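You operate a simulated robot arm through the tools that you are given. There is no shell and no other tool.

You run a simulated robot arm. Do the job below in one go: nothing can be reset, and whatever is moved stays where it is left.

## Task
Bring number seven stand's bottom roll to zero on the height gauge.
Fine: gauge on its pad, free the wedge clamp, slide the wedge, clamp it, gauge back. Set down upright: height gauge.

Only the result counts: the job must be done as asked and must still hold three seconds after the hand-in. Knocking over, shifting, dropping, spilling or breaking anything else fails it.

## Robot
A 6-joint arm with a two-finger parallel gripper, fixed in place. Base frame: the origin is on the floor under the middle of its stand, x ahead of it, y to its left, z up; the work surface is at about z = 700. Lengths are in mm, angles in rad, forces in N, time in s.
With the tool pointing down near the work surface it reaches from about 240 to 660 mm from the base axis. Its first joint turns from -1.152 to 1.152 rad. Payload 2.9 kg.
Tool frame: the origin (TCP) lies between the finger pads and is the grasp point; the fingertips stand 30 mm ahead of it; z points along the fingers, y is the line along which they close. The gripper opens to 110 mm. The fingers are 20 mm wide and 10 mm thick; the gripper's body (48 by 112 mm) begins 55 mm behind the TCP.
Orientation is told as [roll, pitch, yaw] about the base's x, y, z axes, in that order, counted from this pose: with the fingers straight down and closing along the base's y, the tool's x points along the base's -x, its y along +y and its z along -z.

## Interface
- The arm moves only by the tool send_rows. Its argument "steps" is a list of rows, each an object (a shift or turn left out is 0, a gripper value left out holds the last) with "rotation": the turn, a rotation vector about the base's x, y, z in rad, a list of three; "slide": the shift along the base's x, y, z in cm, a list of three; "grip": the opening in per cent of the stroke, from 0 (shut) to 100 (fully open). In form: [{"rotation": [ax, ay, az], "slide": [x, y, z], "grip": grip}, ...]. A call has 1 to 20 rows; each row is the pose to reach, as a shift and turn from the pose commanded when the call began. A row lasts 0.2 s, in which the tool goes at most 50 mm and 0.15 rad; a call with a longer step from one row to the next is refused whole, and so is a gripper value outside its range. A pose out of reach is approached as far as the arm can. The call stops where the force on the tool passes 40 N (or 10 N more than at its start, if that is more) or the arm is blocked; 0.2 s more then pass. Each finger travels about 108 mm/s and halts on what it meets, pressing with about 39 N; the grip force reading is that of the motor and also rises with nothing between the fingers. The clock runs only during rows and for 0.2 s after the last one: add rows that repeat a pose to give the fingers time. It gives the time, the measured TCP pose, the force on the tool (base axes), the opening and the grip force at its end, in the units of the frame above (readings bear some noise), with the torque about the TCP (base axes, N m) and any sound that the robot's microphone picked up.
- Cameras (640 x 400 px; columns grow to the right, rows downward): "scene" is fixed at [82, 436.9, 1387.9]; the picture's right is [-0.72, -0.70, 0.00], its down [-0.37, 0.38, -0.85] and it looks along [0.59, -0.61, -0.53] (base axes); focal length 318 px, centre (320, 200). "wrist" rides on the gripper at [72, 17, -103] in the tool frame; the picture's right is [-0.23, 0.97, 0.00], its down [-0.76, -0.18, -0.62] and it looks along [-0.61, -0.14, 0.78] (tool axes); focal length 222 px, centre (320, 200). There is no depth. A picture from a camera that has moved, and an enlarged one, comes with that camera's place and axes in the base frame and with its lens.
- capture(camera): a new picture of that camera. It takes no simulated time.
- enlarge(camera, box): a new picture of the part [left, top, right, bottom] of that camera's present view, enlarged. It takes no simulated time.
- close_job(): hands the job in; it is judged then, once.

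Nothing tells you positions but the pictures and the camera data. Unless the task says otherwise, let go and move clear before handing in.

The tools are called after "Emit:" as a command line: name --argument value ..., lists and objects as JSON in quotes. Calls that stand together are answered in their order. send_rows: Moves the arm, as the interface text tells. Its arguments: {"type":"object","properties":{"steps":{"type":"array","items":{"type":"object","properties":{"rotation":{"type":"array","items":{"type":"number"}},"slide":{"type":"array","items":{"type":"number"}},"grip":{"type":"number"}}}}},"required":["steps"]} The other tools are called the same way: capture (camera) takes a picture; enlarge (camera, box) takes an enlarged picture of a part of a camera's view; close_job () hands the job in.

At the start:

```text
time: 0.0
ee_pos: [359.7, -171.8, 1175.3]
ee_rot: [-0.001, 0.0, 0.0]
force: [-0.9, -0.1, 0.0]
wrist_torque: [0.01, 0.01, -0.03]
width: 110.1
gripper_force: 0.0
```

scene: 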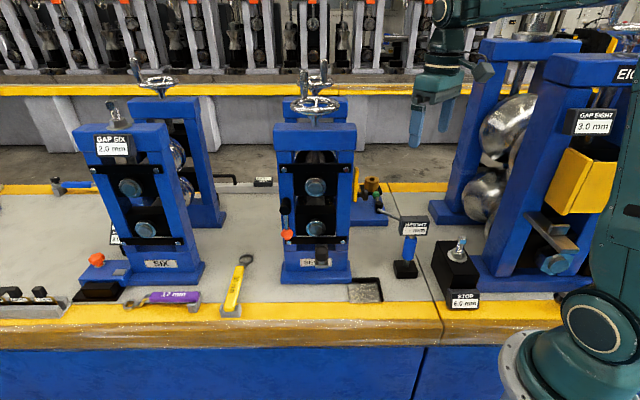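
wrist: 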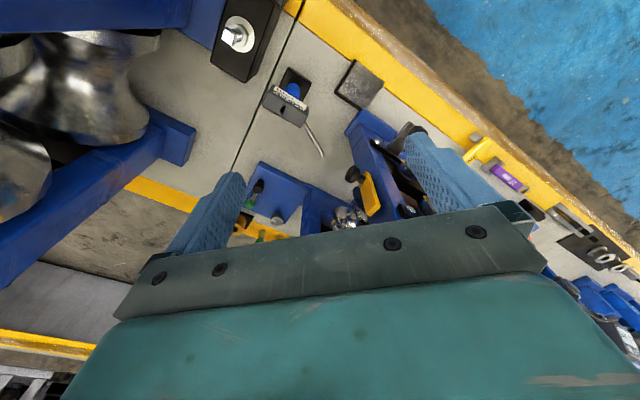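

I see three roll stands (six, seven in the middle, eight on the right), a small height gauge on the bench to the right of stand seven, and a dark pad near the front. I'll look closer before moving anything.

Emit:
enlarge --camera "scene" --box '[260, 120, 480, 310]'

Emit:
enlarge --camera "scene" --box '[340, 160, 480, 310]'

Emit:
enlarge --camera "wrist" --box '[200, 0, 480, 250]'

Emit:
enlarge --camera "scene" --box '[0, 80, 260, 310]'

```text
2.11 times, centred on (370, 215) of scene
camera zoom: at [82.0, 436.9, 1387.9], right [-0.72, -0.7, 0.0], down [-0.37, 0.38, -0.85], along [0.59, -0.61, -0.53], focal length 669 px, centre (215, 168)
```

zoom: 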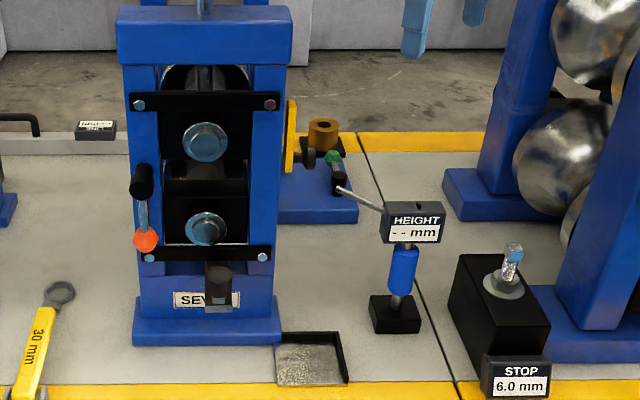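

```text
2.67 times, centred on (410, 235) of scene
camera zoom: at [82.0, 436.9, 1387.9], right [-0.72, -0.7, 0.0], down [-0.37, 0.38, -0.85], along [0.59, -0.61, -0.53], focal length 847 px, centre (80, 107)
```

zoom: 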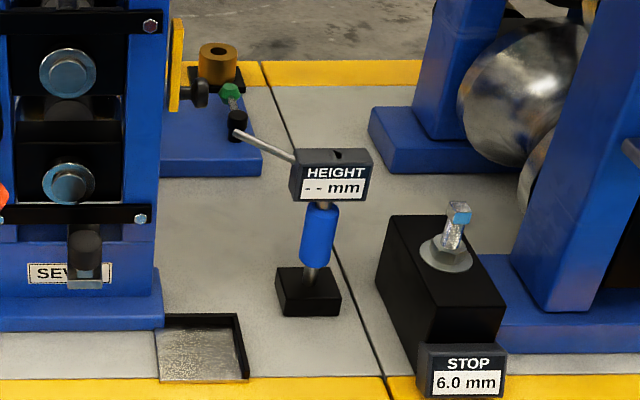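

```text
1.60 times, centred on (340, 125) of wrist
camera zoom: at [287.9, -154.1, 1279.8], right [0.23, 0.97, 0.0], down [0.76, -0.18, 0.62], along [0.61, -0.14, -0.78], focal length 355 px, centre (288, 320)
```

zoom: 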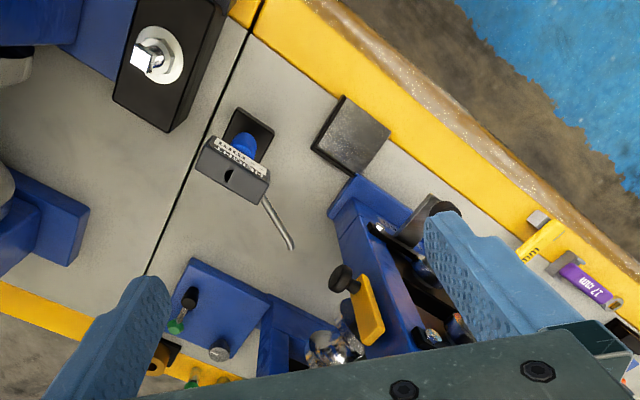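

```text
1.74 times, centred on (130, 195) of scene
camera zoom: at [82.0, 436.9, 1387.9], right [-0.72, -0.7, 0.0], down [-0.37, 0.38, -0.85], along [0.59, -0.61, -0.53], focal length 552 px, centre (650, 209)
```

zoom: 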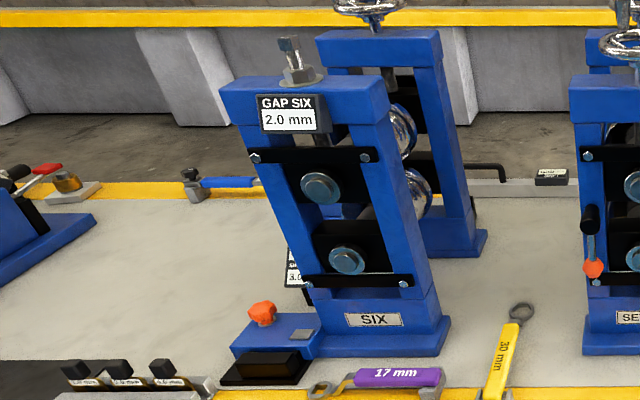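

The stand seven front has a lever with an orange tip, a black knob below the bottom bar, and a yellow handle on its far side. I'll zoom in on each of them.

Emit:
enlarge --camera "scene" --box '[270, 180, 360, 280]'

Emit:
enlarge --camera "scene" --box '[340, 155, 440, 235]'

Emit:
enlarge --camera "scene" --box '[330, 260, 430, 310]'

Emit:
enlarge --camera "wrist" --box '[320, 80, 480, 240]'

Emit:
enlarge --camera "wrist" --box '[220, 40, 400, 180]'

Emit:
enlarge --camera "scene" --box '[250, 60, 380, 150]'

```text
4.00 times, centred on (315, 230) of scene
camera zoom: at [82.0, 436.9, 1387.9], right [-0.72, -0.7, 0.0], down [-0.37, 0.38, -0.85], along [0.59, -0.61, -0.53], focal length 1270 px, centre (340, 80)
```

zoom: 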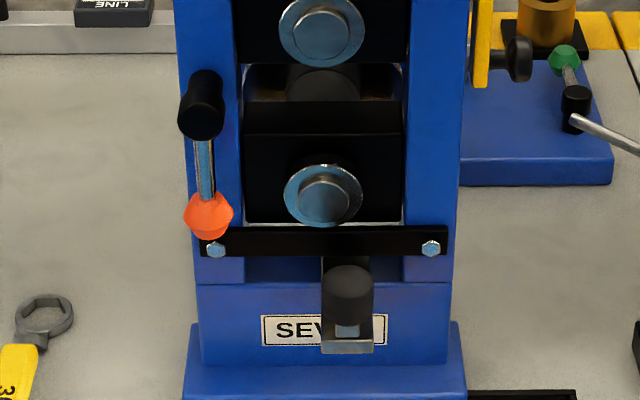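

```text
5.00 times, centred on (390, 195) of scene
camera zoom: at [82.0, 436.9, 1387.9], right [-0.72, -0.7, 0.0], down [-0.37, 0.38, -0.85], along [0.59, -0.61, -0.53], focal length 1588 px, centre (-30, 225)
```

zoom: 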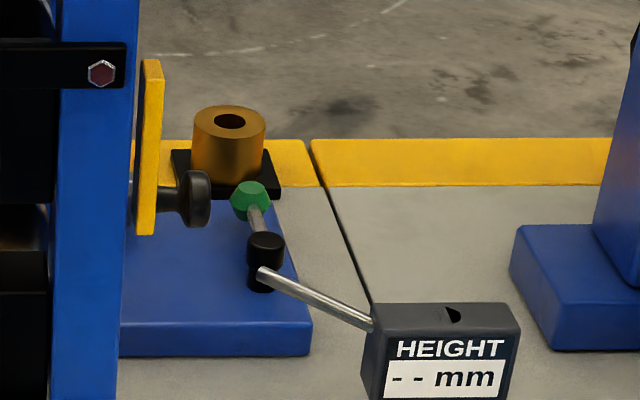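

```text
6.40 times, centred on (380, 285) of scene
camera zoom: at [82.0, 436.9, 1387.9], right [-0.72, -0.7, 0.0], down [-0.37, 0.38, -0.85], along [0.59, -0.61, -0.53], focal length 2033 px, centre (-64, -344)
```

zoom: 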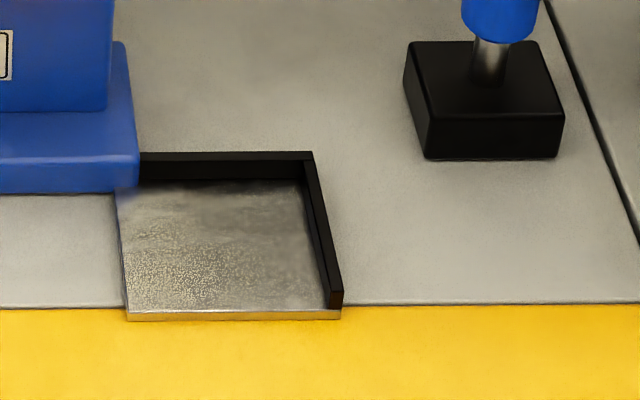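

```text
2.50 times, centred on (400, 160) of wrist
camera zoom: at [287.9, -154.1, 1279.8], right [0.23, 0.97, 0.0], down [0.76, -0.18, 0.62], along [0.61, -0.14, -0.78], focal length 555 px, centre (120, 300)
```

zoom: 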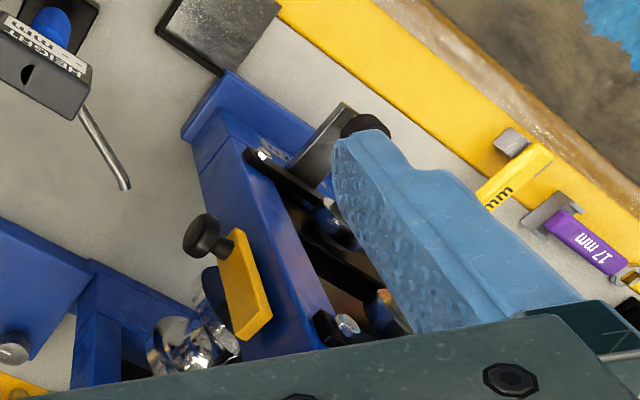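

```text
2.86 times, centred on (310, 110) of wrist
camera zoom: at [287.9, -154.1, 1279.8], right [0.23, 0.97, 0.0], down [0.76, -0.18, 0.62], along [0.61, -0.14, -0.78], focal length 635 px, centre (349, 457)
```

zoom: 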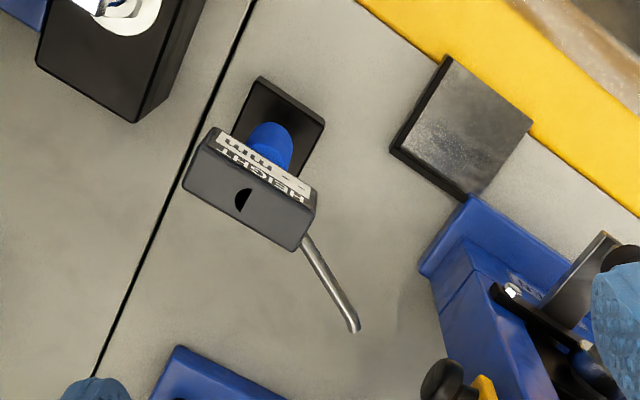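

```text
4.44 times, centred on (315, 105) of scene
camera zoom: at [82.0, 436.9, 1387.9], right [-0.72, -0.7, 0.0], down [-0.37, 0.38, -0.85], along [0.59, -0.61, -0.53], focal length 1412 px, centre (342, 622)
```

zoom: 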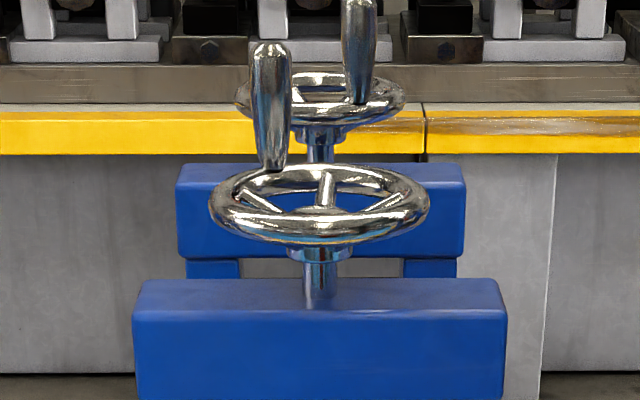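

The bench and stands sit about 45° to the base frame. The gauge is near c≈(380,-238), and the fenced pad is at the right front foot of stand seven. I'll zoom in more to identify the clamp, wedge and gauge head.

Emit:
enlarge --camera "scene" --box '[270, 190, 310, 250]'

Emit:
enlarge --camera "scene" --box '[295, 235, 350, 275]'

Emit:
enlarge --camera "scene" --box '[345, 165, 405, 225]'

Emit:
enlarge --camera "scene" --box '[385, 205, 440, 285]'

Emit:
enlarge --camera "scene" --box '[280, 140, 350, 200]'

Emit:
enlarge --camera "scene" --box '[0, 230, 140, 310]'

```text
6.67 times, centred on (290, 220) of scene
camera zoom: at [82.0, 436.9, 1387.9], right [-0.72, -0.7, 0.0], down [-0.37, 0.38, -0.85], along [0.59, -0.61, -0.53], focal length 2117 px, centre (520, 67)
```

zoom: 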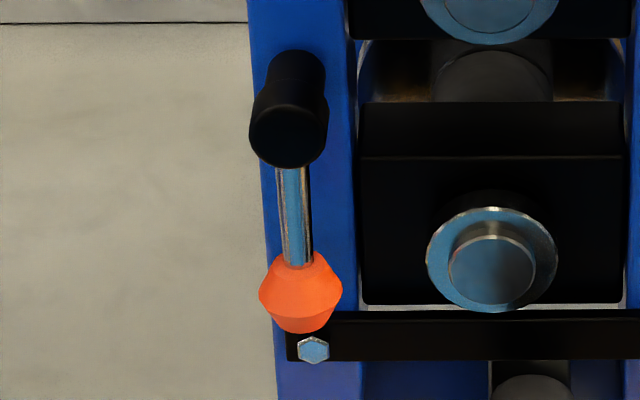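

```text
10.00 times, centred on (322, 255) of scene
camera zoom: at [82.0, 436.9, 1387.9], right [-0.72, -0.7, 0.0], down [-0.37, 0.38, -0.85], along [0.59, -0.61, -0.53], focal length 3176 px, centre (295, -350)
```

zoom: 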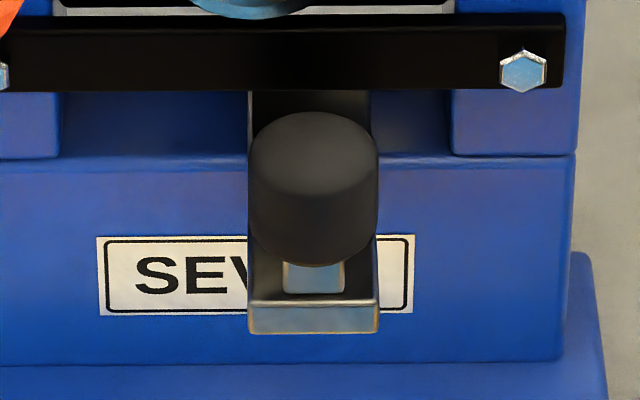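

```text
6.67 times, centred on (375, 195) of scene
camera zoom: at [82.0, 436.9, 1387.9], right [-0.72, -0.7, 0.0], down [-0.37, 0.38, -0.85], along [0.59, -0.61, -0.53], focal length 2117 px, centre (-47, 233)
```

zoom: 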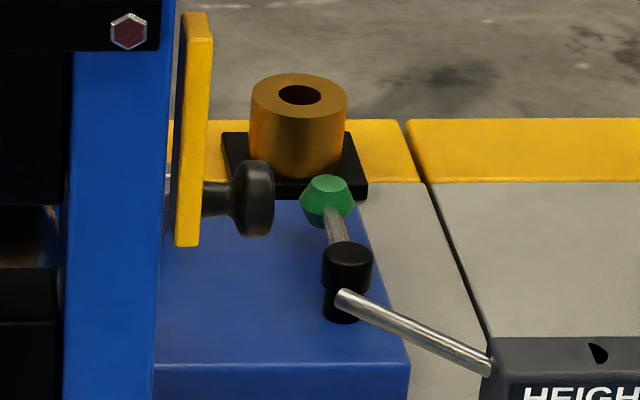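

```text
5.00 times, centred on (412, 245) of scene
camera zoom: at [82.0, 436.9, 1387.9], right [-0.72, -0.7, 0.0], down [-0.37, 0.38, -0.85], along [0.59, -0.61, -0.53], focal length 1588 px, centre (-142, -25)
```

zoom: 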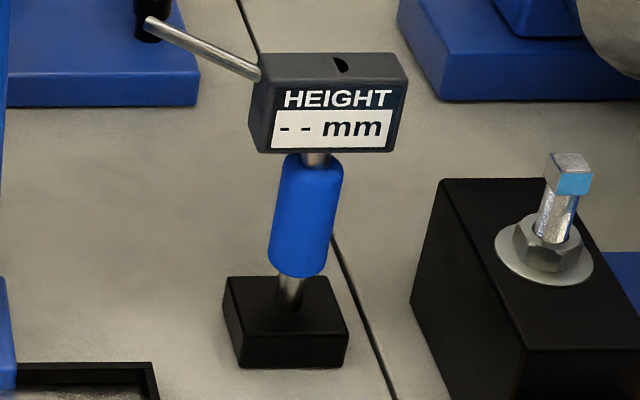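

```text
6.67 times, centred on (315, 170) of scene
camera zoom: at [82.0, 436.9, 1387.9], right [-0.72, -0.7, 0.0], down [-0.37, 0.38, -0.85], along [0.59, -0.61, -0.53], focal length 2117 px, centre (353, 400)
```

zoom: 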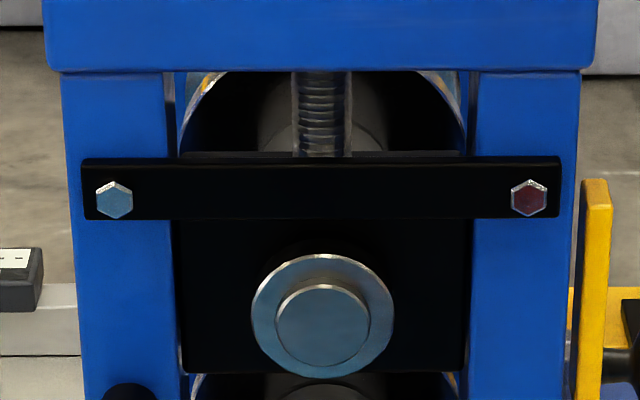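

```text
4.57 times, centred on (70, 270) of scene
camera zoom: at [82.0, 436.9, 1387.9], right [-0.72, -0.7, 0.0], down [-0.37, 0.38, -0.85], along [0.59, -0.61, -0.53], focal length 1452 px, centre (1463, -120)
```

zoom: 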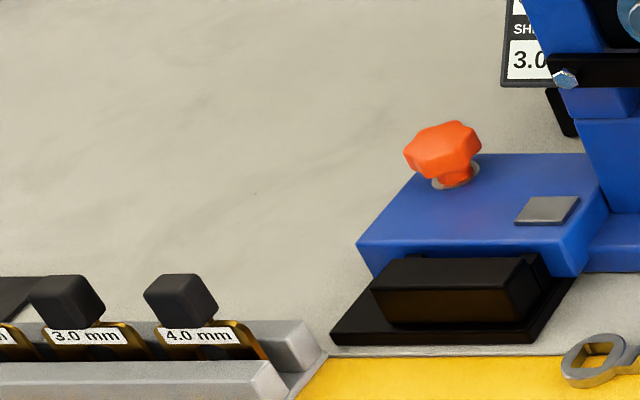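

The orange-ball lever on stand seven's left front cheek looks like the wedge clamp, and the black knob on the steel tongue looks like the wedge handle. I'll swing the wrist camera round, staying high and clear in front of the stand, to see it face-on.

Emit:
send_rows --steps '[{"slide": [0.3, 4.3, 0], "rotation": [0, 0, -0.1], "grip": 100}, {"slide": [0.6, 8.6, -1], "rotation": [0, 0, -0.2]}, {"slide": [0.9, 12.9, -2.5], "rotation": [0, 0, -0.3]}, {"slide": [1.2, 17.2, -4.5], "rotation": [0, 0, -0.4]}, {"slide": [1.5, 21.5, -6], "rotation": [0, 0, -0.5]}, {"slide": [1.7, 25.7, -7.5], "rotation": [0, 0, -0.575]}, {"slide": [1.7, 25.7, -7.5], "rotation": [0, 0, -0.575]}]'

Emit:
capture --camera "wrist"

Emit:
capture --camera "scene"

```text
time: 1.6
ee_pos: [377.2, 86.0, 1099.9]
ee_rot: [0.0, 0.001, -0.575]
force: [0.1, -0.7, 0.2]
wrist_torque: [-0.01, 0.04, 0.0]
width: 110.1
gripper_force: 0.0
```

```text
taken
camera wrist: at [325.3, 140.3, 1203.3], right [0.72, 0.69, 0.0], down [0.54, -0.56, 0.62], along [0.43, -0.45, -0.78], focal length 222 px, centre (320, 200)
```

wrist: 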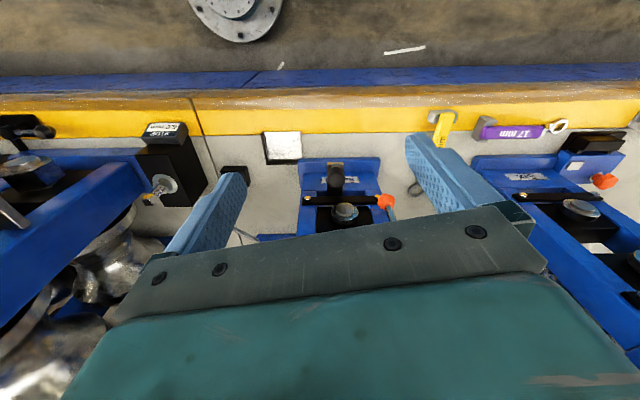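

```text
taken
```

scene: 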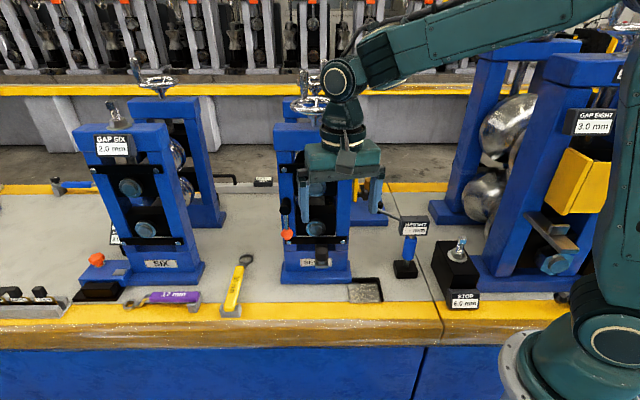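

The wrist view is upside down, with the front of the bench at the top, and stand seven shows between the fingers. I'll enlarge it.

Emit:
enlarge --camera "wrist" --box '[270, 140, 420, 240]'

Emit:
enlarge --camera "wrist" --box '[200, 120, 320, 250]'

```text
4.00 times, centred on (345, 190) of wrist
camera zoom: at [325.3, 140.3, 1203.3], right [0.72, 0.69, 0.0], down [0.54, -0.56, 0.62], along [0.43, -0.45, -0.78], focal length 888 px, centre (220, 240)
```

zoom: 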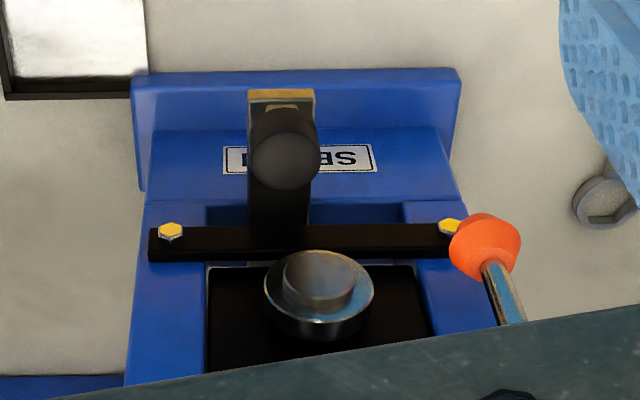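

```text
3.08 times, centred on (260, 185) of wrist
camera zoom: at [325.3, 140.3, 1203.3], right [0.72, 0.69, 0.0], down [0.54, -0.56, 0.62], along [0.43, -0.45, -0.78], focal length 684 px, centre (505, 246)
```

zoom: 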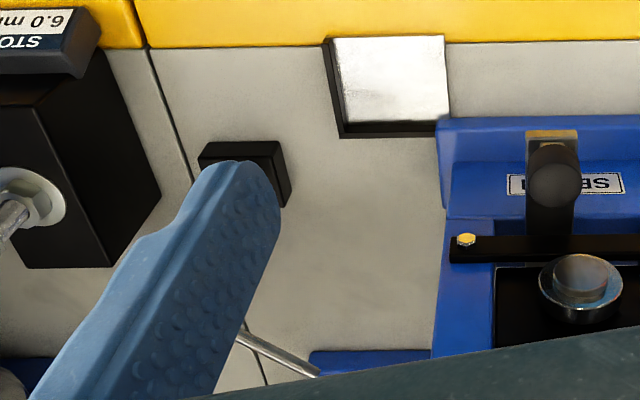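

The wedge knob is near (491, 8, 865) and the bottom roll stub near (515, 1, 925). Next I'll look at the gauge from closer in front.

Emit:
send_rows --steps '[{"slide": [-1.3, -3.2, -2.9]}, {"slide": [-2.6, -6.5, -5.7]}, {"slide": [-3.9, -9.7, -8.6]}, {"slide": [-5.2, -12.9, -11.4]}, {"slide": [-6.5, -16.2, -14.3]}, {"slide": [-7.8, -19.4, -17.1]}, {"slide": [-9.1, -22.7, -20.0]}, {"slide": [-9.1, -22.7, -20.0]}]'

Emit:
capture --camera "wrist"

Emit:
enlarge --camera "wrist" --box '[220, 60, 440, 260]'

Emit:
capture --camera "scene"

```text
time: 3.4
ee_pos: [284.8, -142.3, 898.5]
ee_rot: [0.0, -0.001, -0.574]
force: [1.0, -0.4, 0.0]
wrist_torque: [0.0, 0.0, 0.01]
width: 110.0
gripper_force: 0.1
```

```text
taken
camera wrist: at [233.7, -87.4, 1002.3], right [0.72, 0.69, 0.0], down [0.54, -0.56, 0.62], along [0.43, -0.45, -0.78], focal length 222 px, centre (320, 200)
```

wrist: 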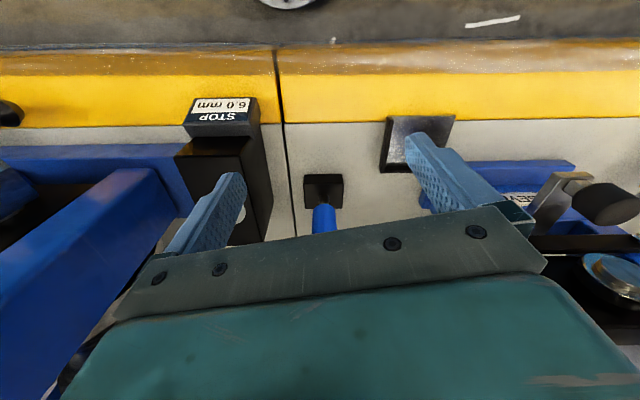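

```text
2.00 times, centred on (330, 160) of wrist
camera zoom: at [233.7, -87.4, 1002.3], right [0.72, 0.69, 0.0], down [0.54, -0.56, 0.62], along [0.43, -0.45, -0.78], focal length 444 px, centre (300, 280)
```

zoom: 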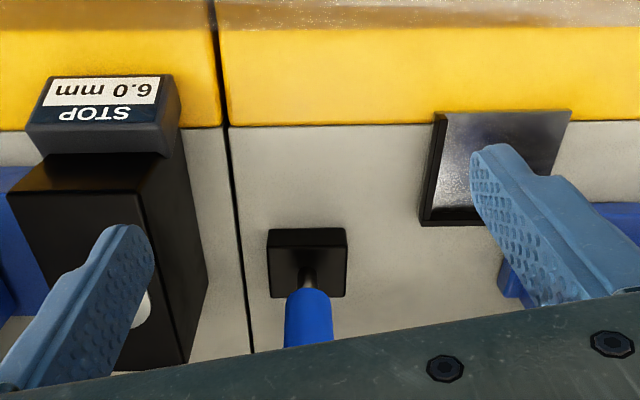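

```text
taken
```

scene: 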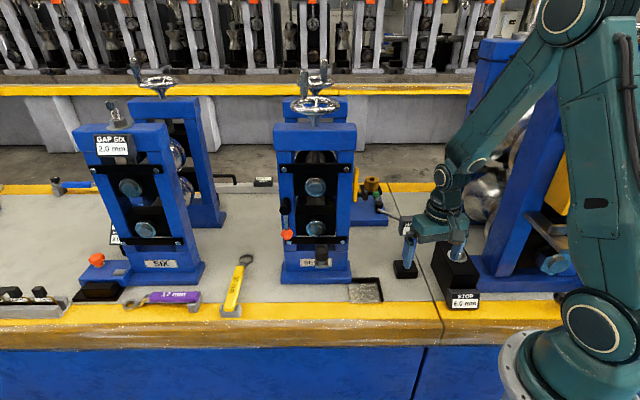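

The gripper body hides the gauge head, but the base and pad are clear. I'll zoom in on both for exact positions.

Emit:
enlarge --camera "wrist" --box '[295, 165, 355, 215]'

Emit:
enlarge --camera "wrist" --box '[370, 105, 470, 185]'

Emit:
enlarge --camera "wrist" --box '[520, 150, 640, 250]'

```text
8.00 times, centred on (325, 190) of wrist
camera zoom: at [233.7, -87.4, 1002.3], right [0.72, 0.69, 0.0], down [0.54, -0.56, 0.62], along [0.43, -0.45, -0.78], focal length 1777 px, centre (280, 280)
```

zoom: 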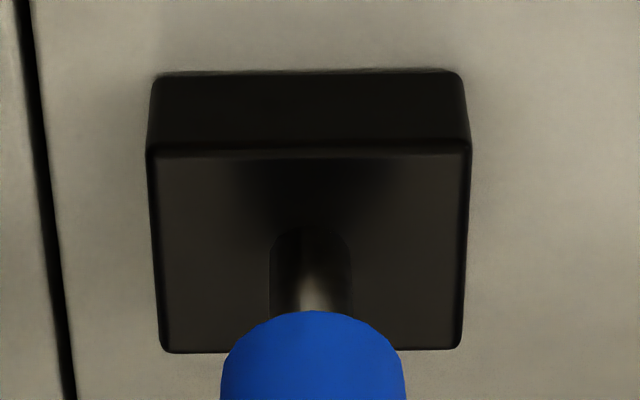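

```text
5.00 times, centred on (420, 145) of wrist
camera zoom: at [233.7, -87.4, 1002.3], right [0.72, 0.69, 0.0], down [0.54, -0.56, 0.62], along [0.43, -0.45, -0.78], focal length 1111 px, centre (-180, 475)
```

zoom: 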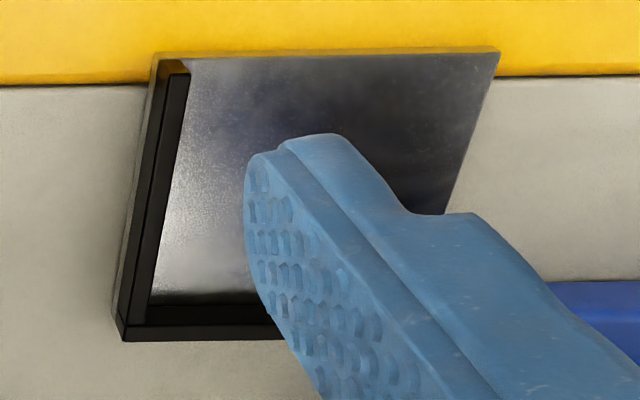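

```text
4.00 times, centred on (580, 200) of wrist
camera zoom: at [233.7, -87.4, 1002.3], right [0.72, 0.69, 0.0], down [0.54, -0.56, 0.62], along [0.43, -0.45, -0.78], focal length 888 px, centre (-720, 200)
```

zoom: 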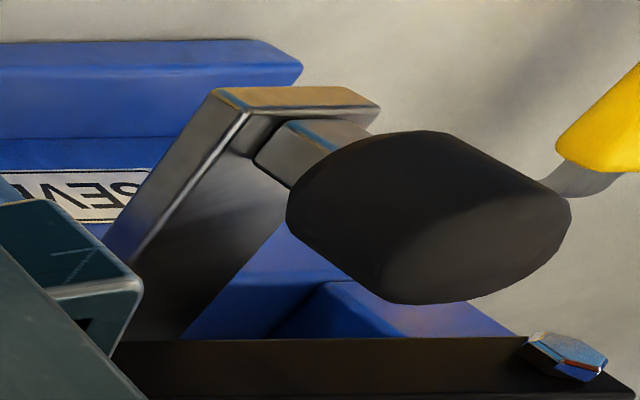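

The gauge base is about 60×50 mm at (386,-238), the head is about 71×30×44 mm with its top near z 897, and the pad corner is near (423,-142). I'll rise, turn so the fingers close across the head's thickness, and hover above it.

Emit:
send_rows --steps '[{"slide": [0, 0, 4], "rotation": [0, 0, 0.13]}, {"slide": [0, 0, 8], "rotation": [0, 0, 0.26]}, {"slide": [0, 0, 12], "rotation": [0, 0, 0.4]}, {"slide": [2, -1.9, 13], "rotation": [0, 0, 0.54]}, {"slide": [4, -3.8, 13], "rotation": [0, 0, 0.68]}, {"slide": [6, -5.7, 13], "rotation": [0, 0, 0.82]}, {"slide": [8, -7.6, 13], "rotation": [0, 0, 0.96]}, {"slide": [10, -9.57, 13], "rotation": [0, 0, 1.1]}, {"slide": [10, -9.57, 13], "rotation": [0, 0, 1.22]}, {"slide": [10, -9.57, 13], "rotation": [0, 0, 1.338]}, {"slide": [10, -9.57, 13], "rotation": [0, 0, 1.338]}]'

Emit:
capture --camera "wrist"

Emit:
capture --camera "scene"

```text
time: 5.8
ee_pos: [386.4, -237.9, 1030.6]
ee_rot: [0.0, 0.0, 0.765]
force: [0.5, -0.4, 0.5]
wrist_torque: [0.02, -0.02, 0.03]
width: 110.0
gripper_force: 0.0
```

```text
taken
camera wrist: at [322.7, -275.1, 1135.0], right [-0.51, 0.86, 0.0], down [0.67, 0.4, 0.62], along [0.54, 0.32, -0.78], focal length 222 px, centre (320, 200)
```

wrist: 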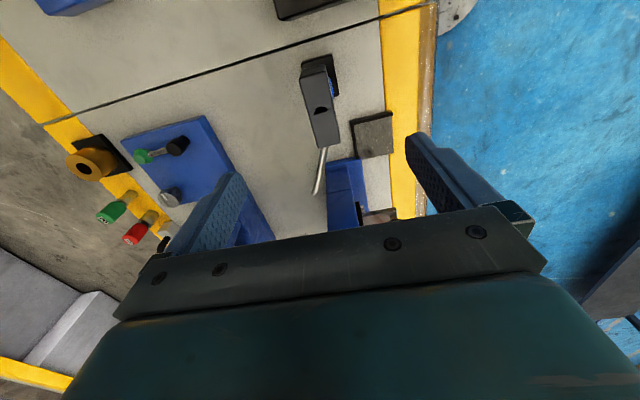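

```text
taken
```

scene: 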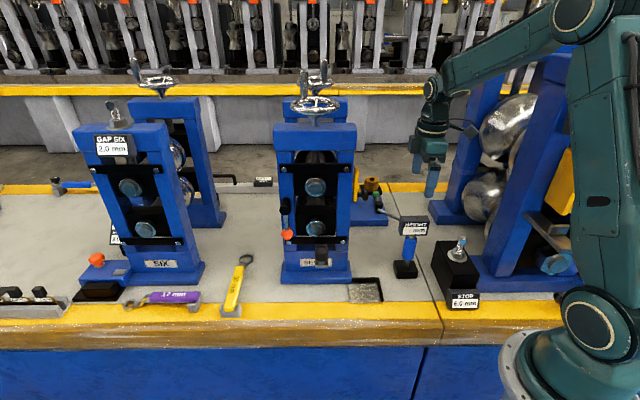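

The hover is above the gauge. I'll zoom in to measure the head's position and direction relative to the tool.

Emit:
enlarge --camera "wrist" --box '[270, 40, 400, 220]'

Emit:
enlarge --camera "scene" --box '[370, 205, 450, 285]'

Emit:
enlarge --camera "wrist" --box '[60, 90, 260, 250]'

```text
2.22 times, centred on (335, 130) of wrist
camera zoom: at [322.7, -275.1, 1135.0], right [-0.51, 0.86, 0.0], down [0.67, 0.4, 0.62], along [0.54, 0.32, -0.78], focal length 494 px, centre (287, 356)
```

zoom: 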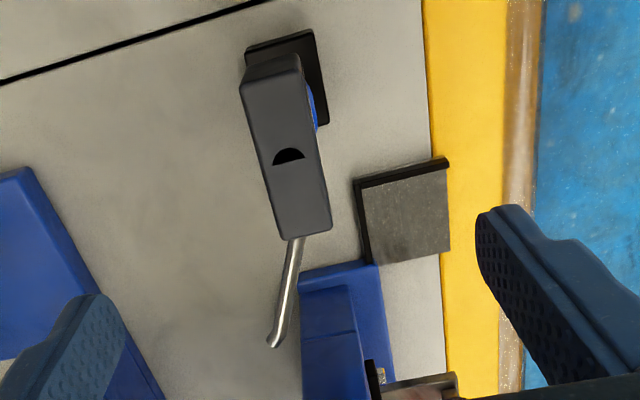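

```text
5.00 times, centred on (410, 245) of scene
camera zoom: at [82.0, 436.9, 1387.9], right [-0.72, -0.7, 0.0], down [-0.37, 0.38, -0.85], along [0.59, -0.61, -0.53], focal length 1588 px, centre (-130, -25)
```

zoom: 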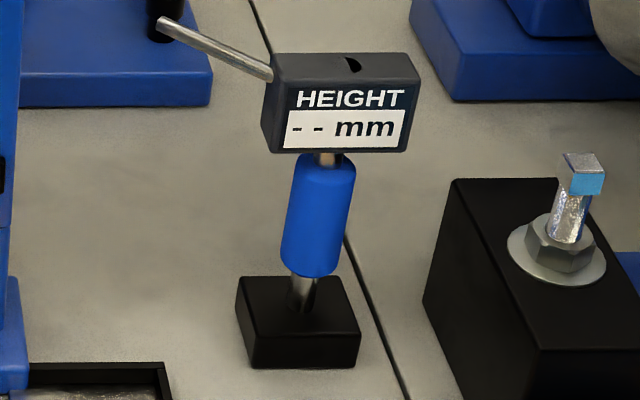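

```text
2.50 times, centred on (160, 170) of wrist
camera zoom: at [322.7, -275.1, 1135.0], right [-0.51, 0.86, 0.0], down [0.67, 0.4, 0.62], along [0.54, 0.32, -0.78], focal length 555 px, centre (720, 275)
```

zoom: 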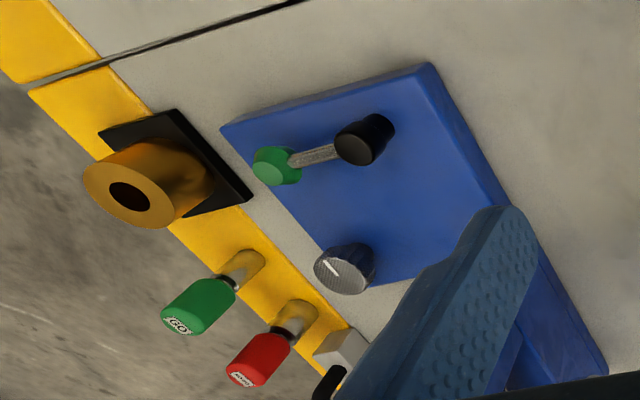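

The head centre is about (386,-235) and its long axis is about 44.5°, so the tool is well lined up. I'll narrow the fingers to about 55 mm and lower them around the head.

Emit:
send_rows --steps '[{"slide": [0, 0.2, -3], "grip": 50}, {"slide": [0, 0.2, -6], "grip": 50}, {"slide": [0, 0.2, -9], "grip": 50}, {"slide": [0, 0.2, -11], "grip": 50}, {"slide": [0, 0.2, -13], "grip": 50}, {"slide": [0, 0.2, -14.4], "grip": 50}, {"slide": [0, 0.2, -14.4], "grip": 50}]'

Emit:
capture --camera "wrist"

Emit:
enlarge --camera "scene" --box '[370, 165, 470, 285]'

```text
time: 7.4
ee_pos: [387.0, -236.1, 886.0]
ee_rot: [0.001, 0.0, 0.764]
force: [0.8, -0.2, 0.3]
wrist_torque: [-0.04, -0.01, -0.02]
width: 55.1
gripper_force: 0.0
```

```text
taken
camera wrist: at [322.7, -272.2, 990.3], right [-0.51, 0.86, 0.0], down [0.67, 0.4, 0.62], along [0.54, 0.32, -0.78], focal length 222 px, centre (320, 200)
```

wrist: 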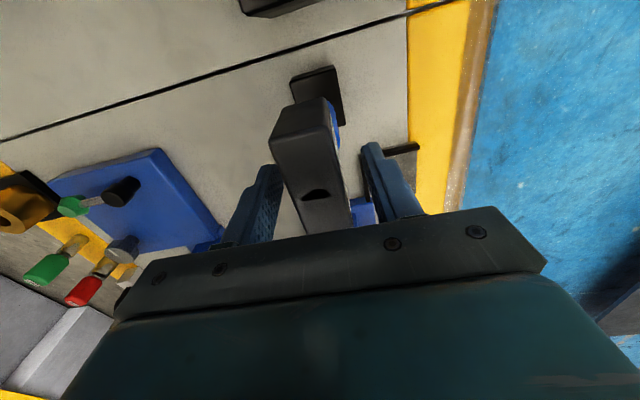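

```text
3.33 times, centred on (420, 225) of scene
camera zoom: at [82.0, 436.9, 1387.9], right [-0.72, -0.7, 0.0], down [-0.37, 0.38, -0.85], along [0.59, -0.61, -0.53], focal length 1059 px, centre (-13, 117)
```

zoom: 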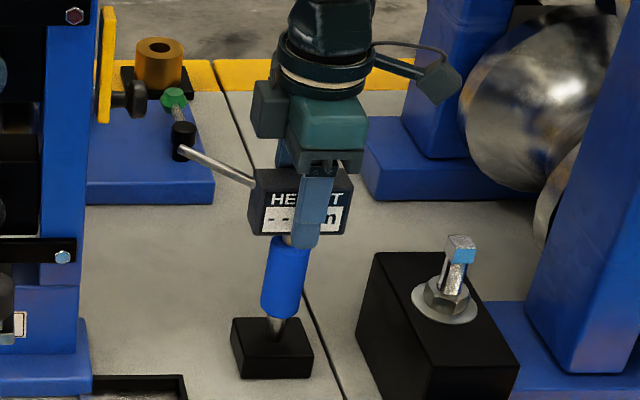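

The fingers straddle the head evenly with the tips near its lower edge. I'll close on it now.

Emit:
send_rows --steps '[{"grip": 20}, {"grip": 10}, {"grip": 10}, {"grip": 10}, {"grip": 10}]'

Emit:
enlarge --camera "scene" --box '[370, 165, 470, 285]'

```text
time: 8.6
ee_pos: [387.0, -235.1, 886.9]
ee_rot: [-0.002, -0.001, 0.761]
force: [0.5, -1.4, 0.2]
wrist_torque: [-0.1, -0.1, 0.02]
width: 27.7
gripper_force: 38.9
```

```text
3.33 times, centred on (420, 225) of scene
camera zoom: at [82.1, 436.9, 1387.9], right [-0.72, -0.7, 0.0], down [-0.37, 0.38, -0.85], along [0.59, -0.61, -0.53], focal length 1059 px, centre (-13, 117)
```

zoom: 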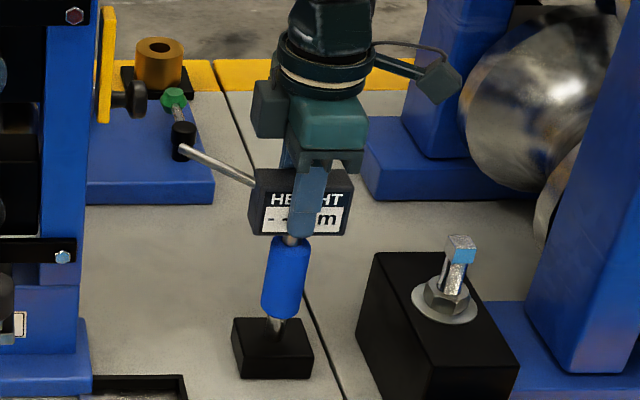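

The gauge head is held, with 27.7 mm between the fingers. I'll lift it straight up and check that it hangs properly.

Emit:
send_rows --steps '[{"slide": [0, 0, 1], "grip": 5}, {"slide": [0, 0, 2.5], "grip": 5}, {"slide": [0, 0, 4.5], "grip": 5}, {"slide": [0, 0, 4.5], "grip": 5}]'

Emit:
enlarge --camera "scene" --box '[340, 165, 470, 310]'

```text
time: 9.6
ee_pos: [388.1, -235.9, 929.4]
ee_rot: [0.0, -0.002, 0.763]
force: [0.2, -0.9, -8.6]
wrist_torque: [0.01, -0.01, -0.01]
width: 27.5
gripper_force: 38.4
```

```text
2.76 times, centred on (405, 238) of scene
camera zoom: at [82.1, 436.9, 1387.9], right [-0.72, -0.7, 0.0], down [-0.37, 0.38, -0.85], along [0.59, -0.61, -0.53], focal length 876 px, centre (86, 97)
```

zoom: 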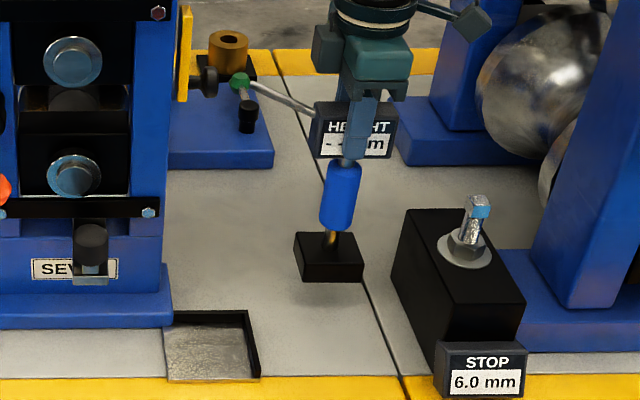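

The gauge hangs upright at about 0.88 kg. I'll bring it toward the front first so the probe clears the post, then move left over the pad.

Emit:
send_rows --steps '[{"slide": [-2.1, 2.15, 0]}, {"slide": [-4.2, 4.3, 0]}, {"slide": [-6.1, 6.2, 0]}, {"slide": [-6.1, 6.2, 0]}]'

Emit:
capture --camera "wrist"

Emit:
enlarge --camera "scene" --box '[340, 165, 470, 310]'

```text
time: 10.6
ee_pos: [327.6, -174.0, 929.6]
ee_rot: [0.001, -0.001, 0.763]
force: [-0.5, -0.6, -7.3]
wrist_torque: [0.01, 0.0, -0.01]
width: 27.9
gripper_force: 39.6
```

```text
taken
camera wrist: at [263.0, -211.0, 1034.6], right [-0.51, 0.86, 0.0], down [0.67, 0.4, 0.62], along [0.54, 0.32, -0.78], focal length 222 px, centre (320, 200)
```

wrist: 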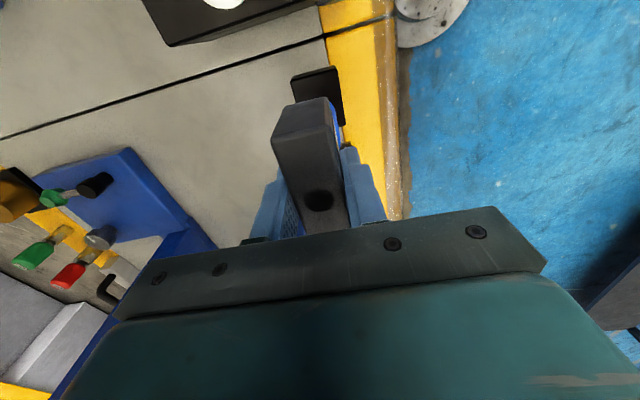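

```text
2.76 times, centred on (405, 238) of scene
camera zoom: at [82.1, 436.9, 1387.9], right [-0.72, -0.7, 0.0], down [-0.37, 0.38, -0.85], along [0.59, -0.61, -0.53], focal length 876 px, centre (86, 97)
```

zoom: 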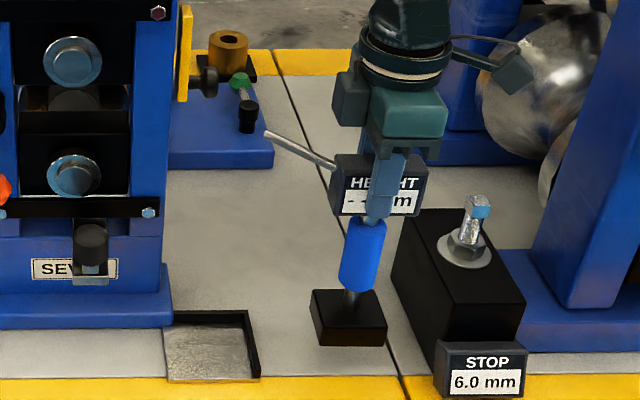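

The path is clear. I'll move along the bench toward the pad in two stages, checking the probe against the roll stub.

Emit:
send_rows --steps '[{"slide": [1.9, 1.9, 0]}, {"slide": [3.8, 3.8, 0]}, {"slide": [5.7, 5.6, 0]}, {"slide": [5.7, 5.6, 0]}]'

Emit:
enlarge --camera "scene" --box '[280, 155, 430, 310]'

Emit:
capture --camera "wrist"

```text
time: 11.6
ee_pos: [382.1, -118.4, 931.9]
ee_rot: [0.001, 0.0, 0.763]
force: [0.1, 0.4, -8.0]
wrist_torque: [0.02, -0.01, 0.04]
width: 27.9
gripper_force: 38.7
```

```text
2.58 times, centred on (355, 232) of scene
camera zoom: at [82.1, 436.9, 1387.9], right [-0.72, -0.7, 0.0], down [-0.37, 0.38, -0.85], along [0.59, -0.61, -0.53], focal length 820 px, centre (230, 116)
```

zoom: 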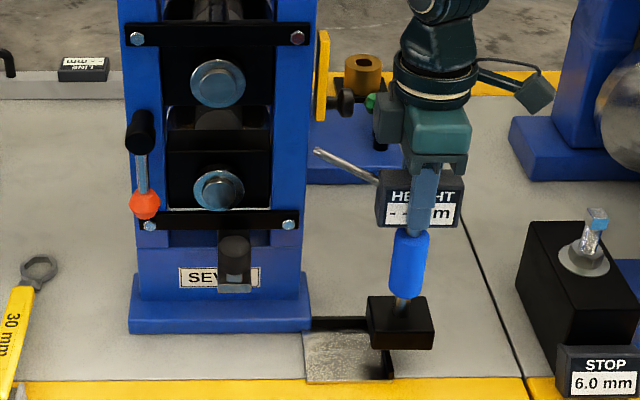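

```text
taken
camera wrist: at [318.5, -155.3, 1036.0], right [-0.51, 0.86, 0.0], down [0.67, 0.4, 0.62], along [0.54, 0.32, -0.78], focal length 222 px, centre (320, 200)
```

wrist: 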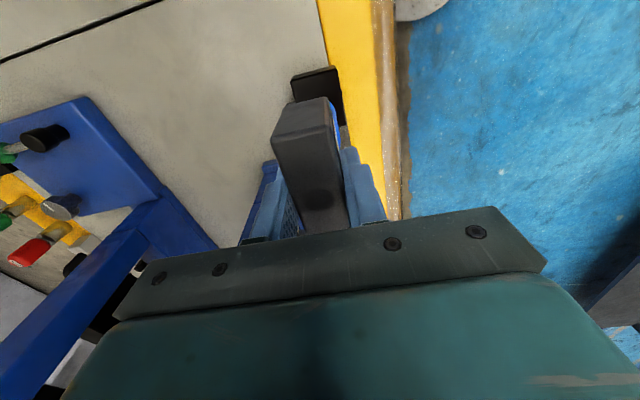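

The probe is above and to the right of the roll stub, with a clear gap. I'll continue the last 47 mm along the bench.

Emit:
send_rows --steps '[{"slide": [1.2, 1.15, 0]}, {"slide": [2.3, 2.25, 0]}, {"slide": [3.35, 3.3, 0]}, {"slide": [3.35, 3.3, 0]}]'

Emit:
enlarge --camera "scene" --box '[300, 170, 430, 310]'

Emit:
enlarge --camera "wrist" --box '[100, 60, 400, 280]'

```text
time: 12.6
ee_pos: [416.4, -84.3, 932.3]
ee_rot: [0.001, 0.001, 0.762]
force: [0.8, -0.4, -8.7]
wrist_torque: [-0.01, 0.01, 0.01]
width: 27.6
gripper_force: 39.2
```

```text
2.86 times, centred on (365, 240) of scene
camera zoom: at [82.1, 436.9, 1387.9], right [-0.72, -0.7, 0.0], down [-0.37, 0.38, -0.85], along [0.59, -0.61, -0.53], focal length 907 px, centre (191, 86)
```

zoom: 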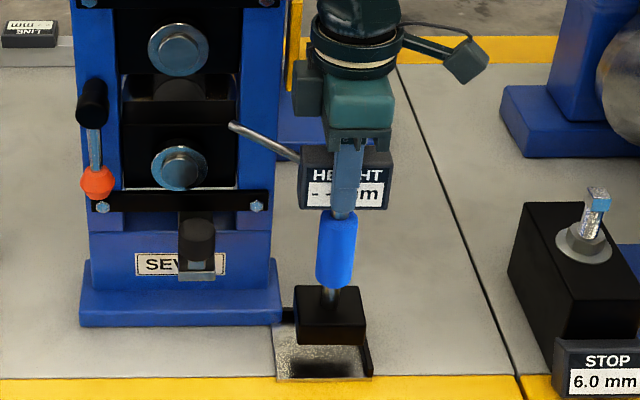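

```text
1.82 times, centred on (250, 170) of wrist
camera zoom: at [352.1, -122.0, 1035.6], right [-0.51, 0.86, 0.0], down [0.67, 0.4, 0.62], along [0.54, 0.32, -0.78], focal length 404 px, centre (447, 254)
```

zoom: 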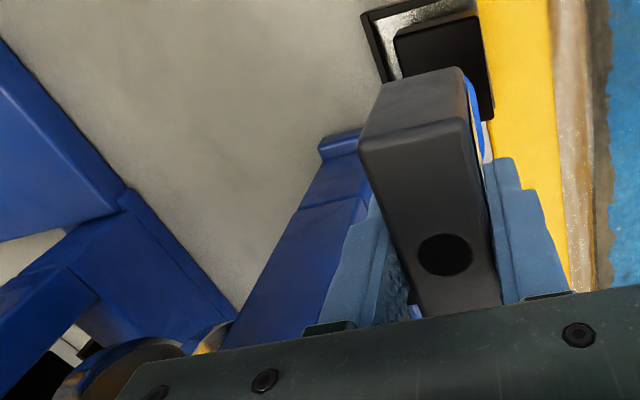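

Both the base and the pad fences are visible in the wrist view. I'll zoom in on them.

Emit:
enlarge --camera "wrist" --box '[260, 30, 380, 130]'

Emit:
enlarge --camera "scene" --box '[335, 255, 405, 310]'

Emit:
enlarge --camera "scene" --box '[300, 185, 400, 245]'

```text
4.00 times, centred on (320, 80) of wrist
camera zoom: at [352.1, -122.0, 1035.6], right [-0.51, 0.86, 0.0], down [0.67, 0.4, 0.62], along [0.54, 0.32, -0.78], focal length 888 px, centre (320, 680)
```

zoom: 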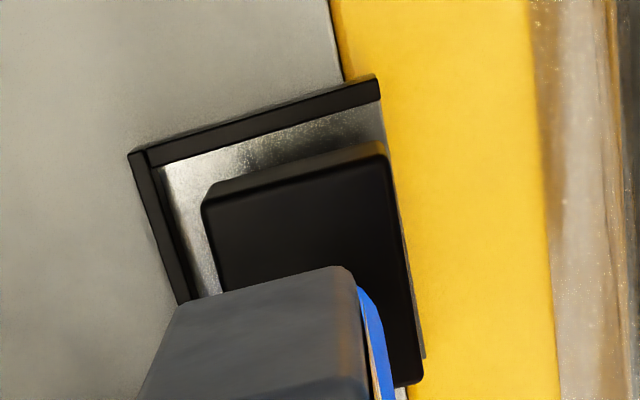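

```text
7.27 times, centred on (370, 282) of scene
camera zoom: at [82.1, 436.9, 1387.9], right [-0.72, -0.7, 0.0], down [-0.37, 0.38, -0.85], along [0.59, -0.61, -0.53], focal length 2310 px, centre (-44, -400)
```

zoom: 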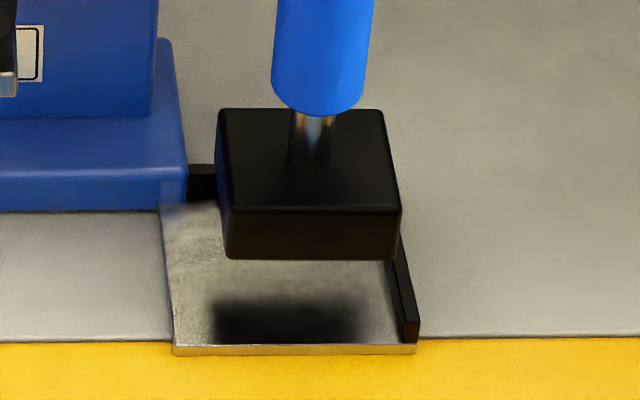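

```text
6.40 times, centred on (350, 215) of scene
camera zoom: at [82.1, 436.9, 1387.9], right [-0.72, -0.7, 0.0], down [-0.37, 0.38, -0.85], along [0.59, -0.61, -0.53], focal length 2033 px, centre (128, 104)
```

zoom: 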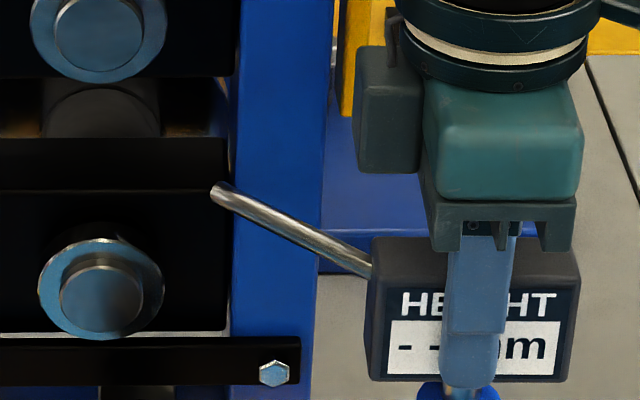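

The base is about 6 mm from the right fence, 17 mm from the back fence, and turned about 2° relative to the pad. I'll correct the yaw, nudge it in, and lower most of the way.

Emit:
send_rows --steps '[{"slide": [0.3, -0.48, 0], "rotation": [0, 0, 0.02]}, {"slide": [0.58, -0.96, 0], "rotation": [0, 0, 0.035]}, {"slide": [0.58, -0.96, -1], "rotation": [0, 0, 0.035]}, {"slide": [0.58, -0.96, -2], "rotation": [0, 0, 0.035]}, {"slide": [0.58, -0.96, -2.5], "rotation": [0, 0, 0.035]}, {"slide": [0.58, -0.96, -2.5], "rotation": [0, 0, 0.035]}]'

Emit:
enlarge --camera "wrist" --box '[260, 30, 380, 130]'

Emit:
enlarge --camera "scene" --box '[335, 255, 405, 310]'

Emit:
enlarge --camera "scene" --box '[290, 170, 400, 250]'

```text
time: 14.0
ee_pos: [421.5, -93.8, 906.2]
ee_rot: [0.0, -0.002, 0.798]
force: [-0.5, 0.5, -8.0]
wrist_torque: [0.03, -0.03, 0.0]
width: 27.9
gripper_force: 39.6
```

```text
4.00 times, centred on (320, 80) of wrist
camera zoom: at [359.3, -133.3, 1010.3], right [-0.54, 0.84, 0.0], down [0.66, 0.42, 0.62], along [0.52, 0.34, -0.78], focal length 888 px, centre (320, 680)
```

zoom: 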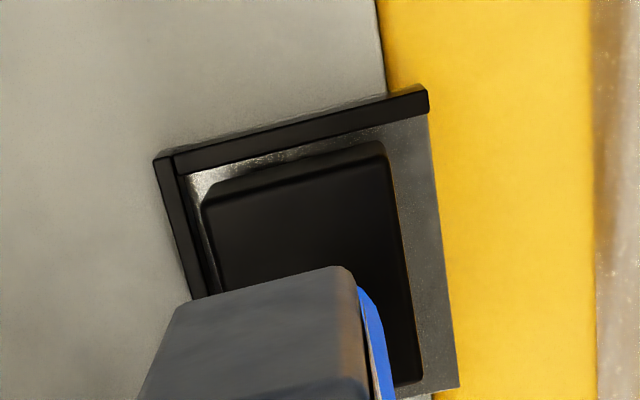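

```text
7.27 times, centred on (370, 282) of scene
camera zoom: at [82.1, 436.9, 1387.9], right [-0.72, -0.7, 0.0], down [-0.37, 0.38, -0.85], along [0.59, -0.61, -0.53], focal length 2310 px, centre (-44, -400)
```

zoom: 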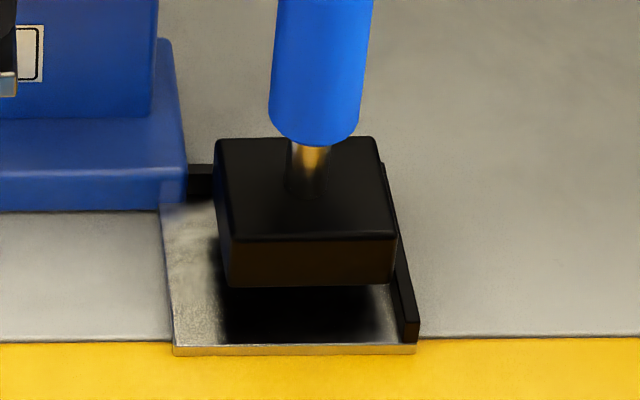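

```text
5.00 times, centred on (345, 210) of scene
camera zoom: at [82.1, 436.9, 1387.9], right [-0.72, -0.7, 0.0], down [-0.37, 0.38, -0.85], along [0.59, -0.61, -0.53], focal length 1588 px, centre (195, 150)
```

zoom: 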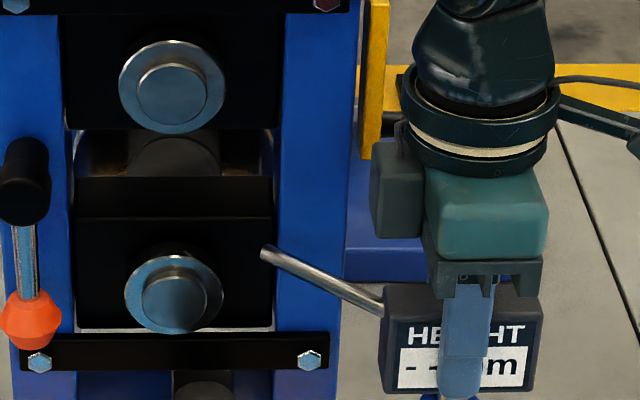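

The base is now parallel to the fences, with gaps of about 5 mm (right) and 9 mm (back). I'll lower it gently the last centimetre or so onto the pad.

Emit:
send_rows --steps '[{"slide": [0.14, -0.28, 0]}, {"slide": [0.14, -0.28, -0.6]}, {"slide": [0.14, -0.28, -1.1]}, {"slide": [0.14, -0.28, -1.25]}, {"slide": [0.14, -0.28, -1.25]}]'

Emit:
enlarge --camera "scene" --box '[335, 255, 405, 310]'

Emit:
enlarge --camera "scene" --box '[290, 170, 400, 250]'

```text
time: 15.2
ee_pos: [423.8, -97.9, 894.3]
ee_rot: [0.001, -0.001, 0.798]
force: [-0.5, 0.6, -8.3]
wrist_torque: [0.02, 0.0, 0.0]
width: 27.8
gripper_force: 38.9
```

```text
7.27 times, centred on (370, 282) of scene
camera zoom: at [82.1, 436.9, 1387.9], right [-0.72, -0.7, 0.0], down [-0.37, 0.38, -0.85], along [0.59, -0.61, -0.53], focal length 2310 px, centre (-44, -400)
```

zoom: 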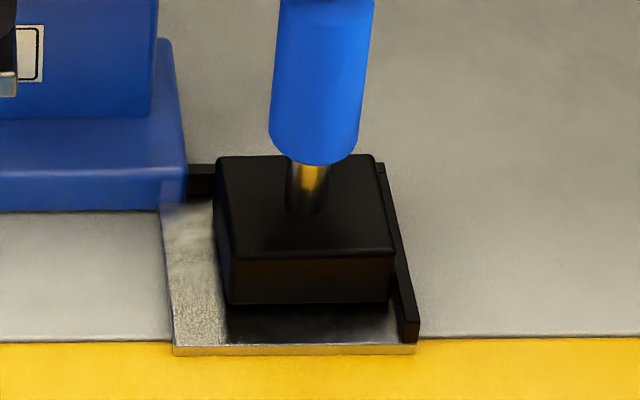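

```text
5.00 times, centred on (345, 210) of scene
camera zoom: at [82.1, 436.9, 1387.9], right [-0.72, -0.7, 0.0], down [-0.37, 0.38, -0.85], along [0.59, -0.61, -0.53], focal length 1588 px, centre (195, 150)
```

zoom: 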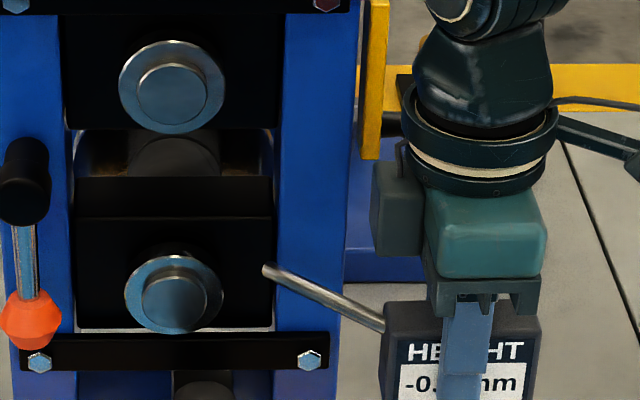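

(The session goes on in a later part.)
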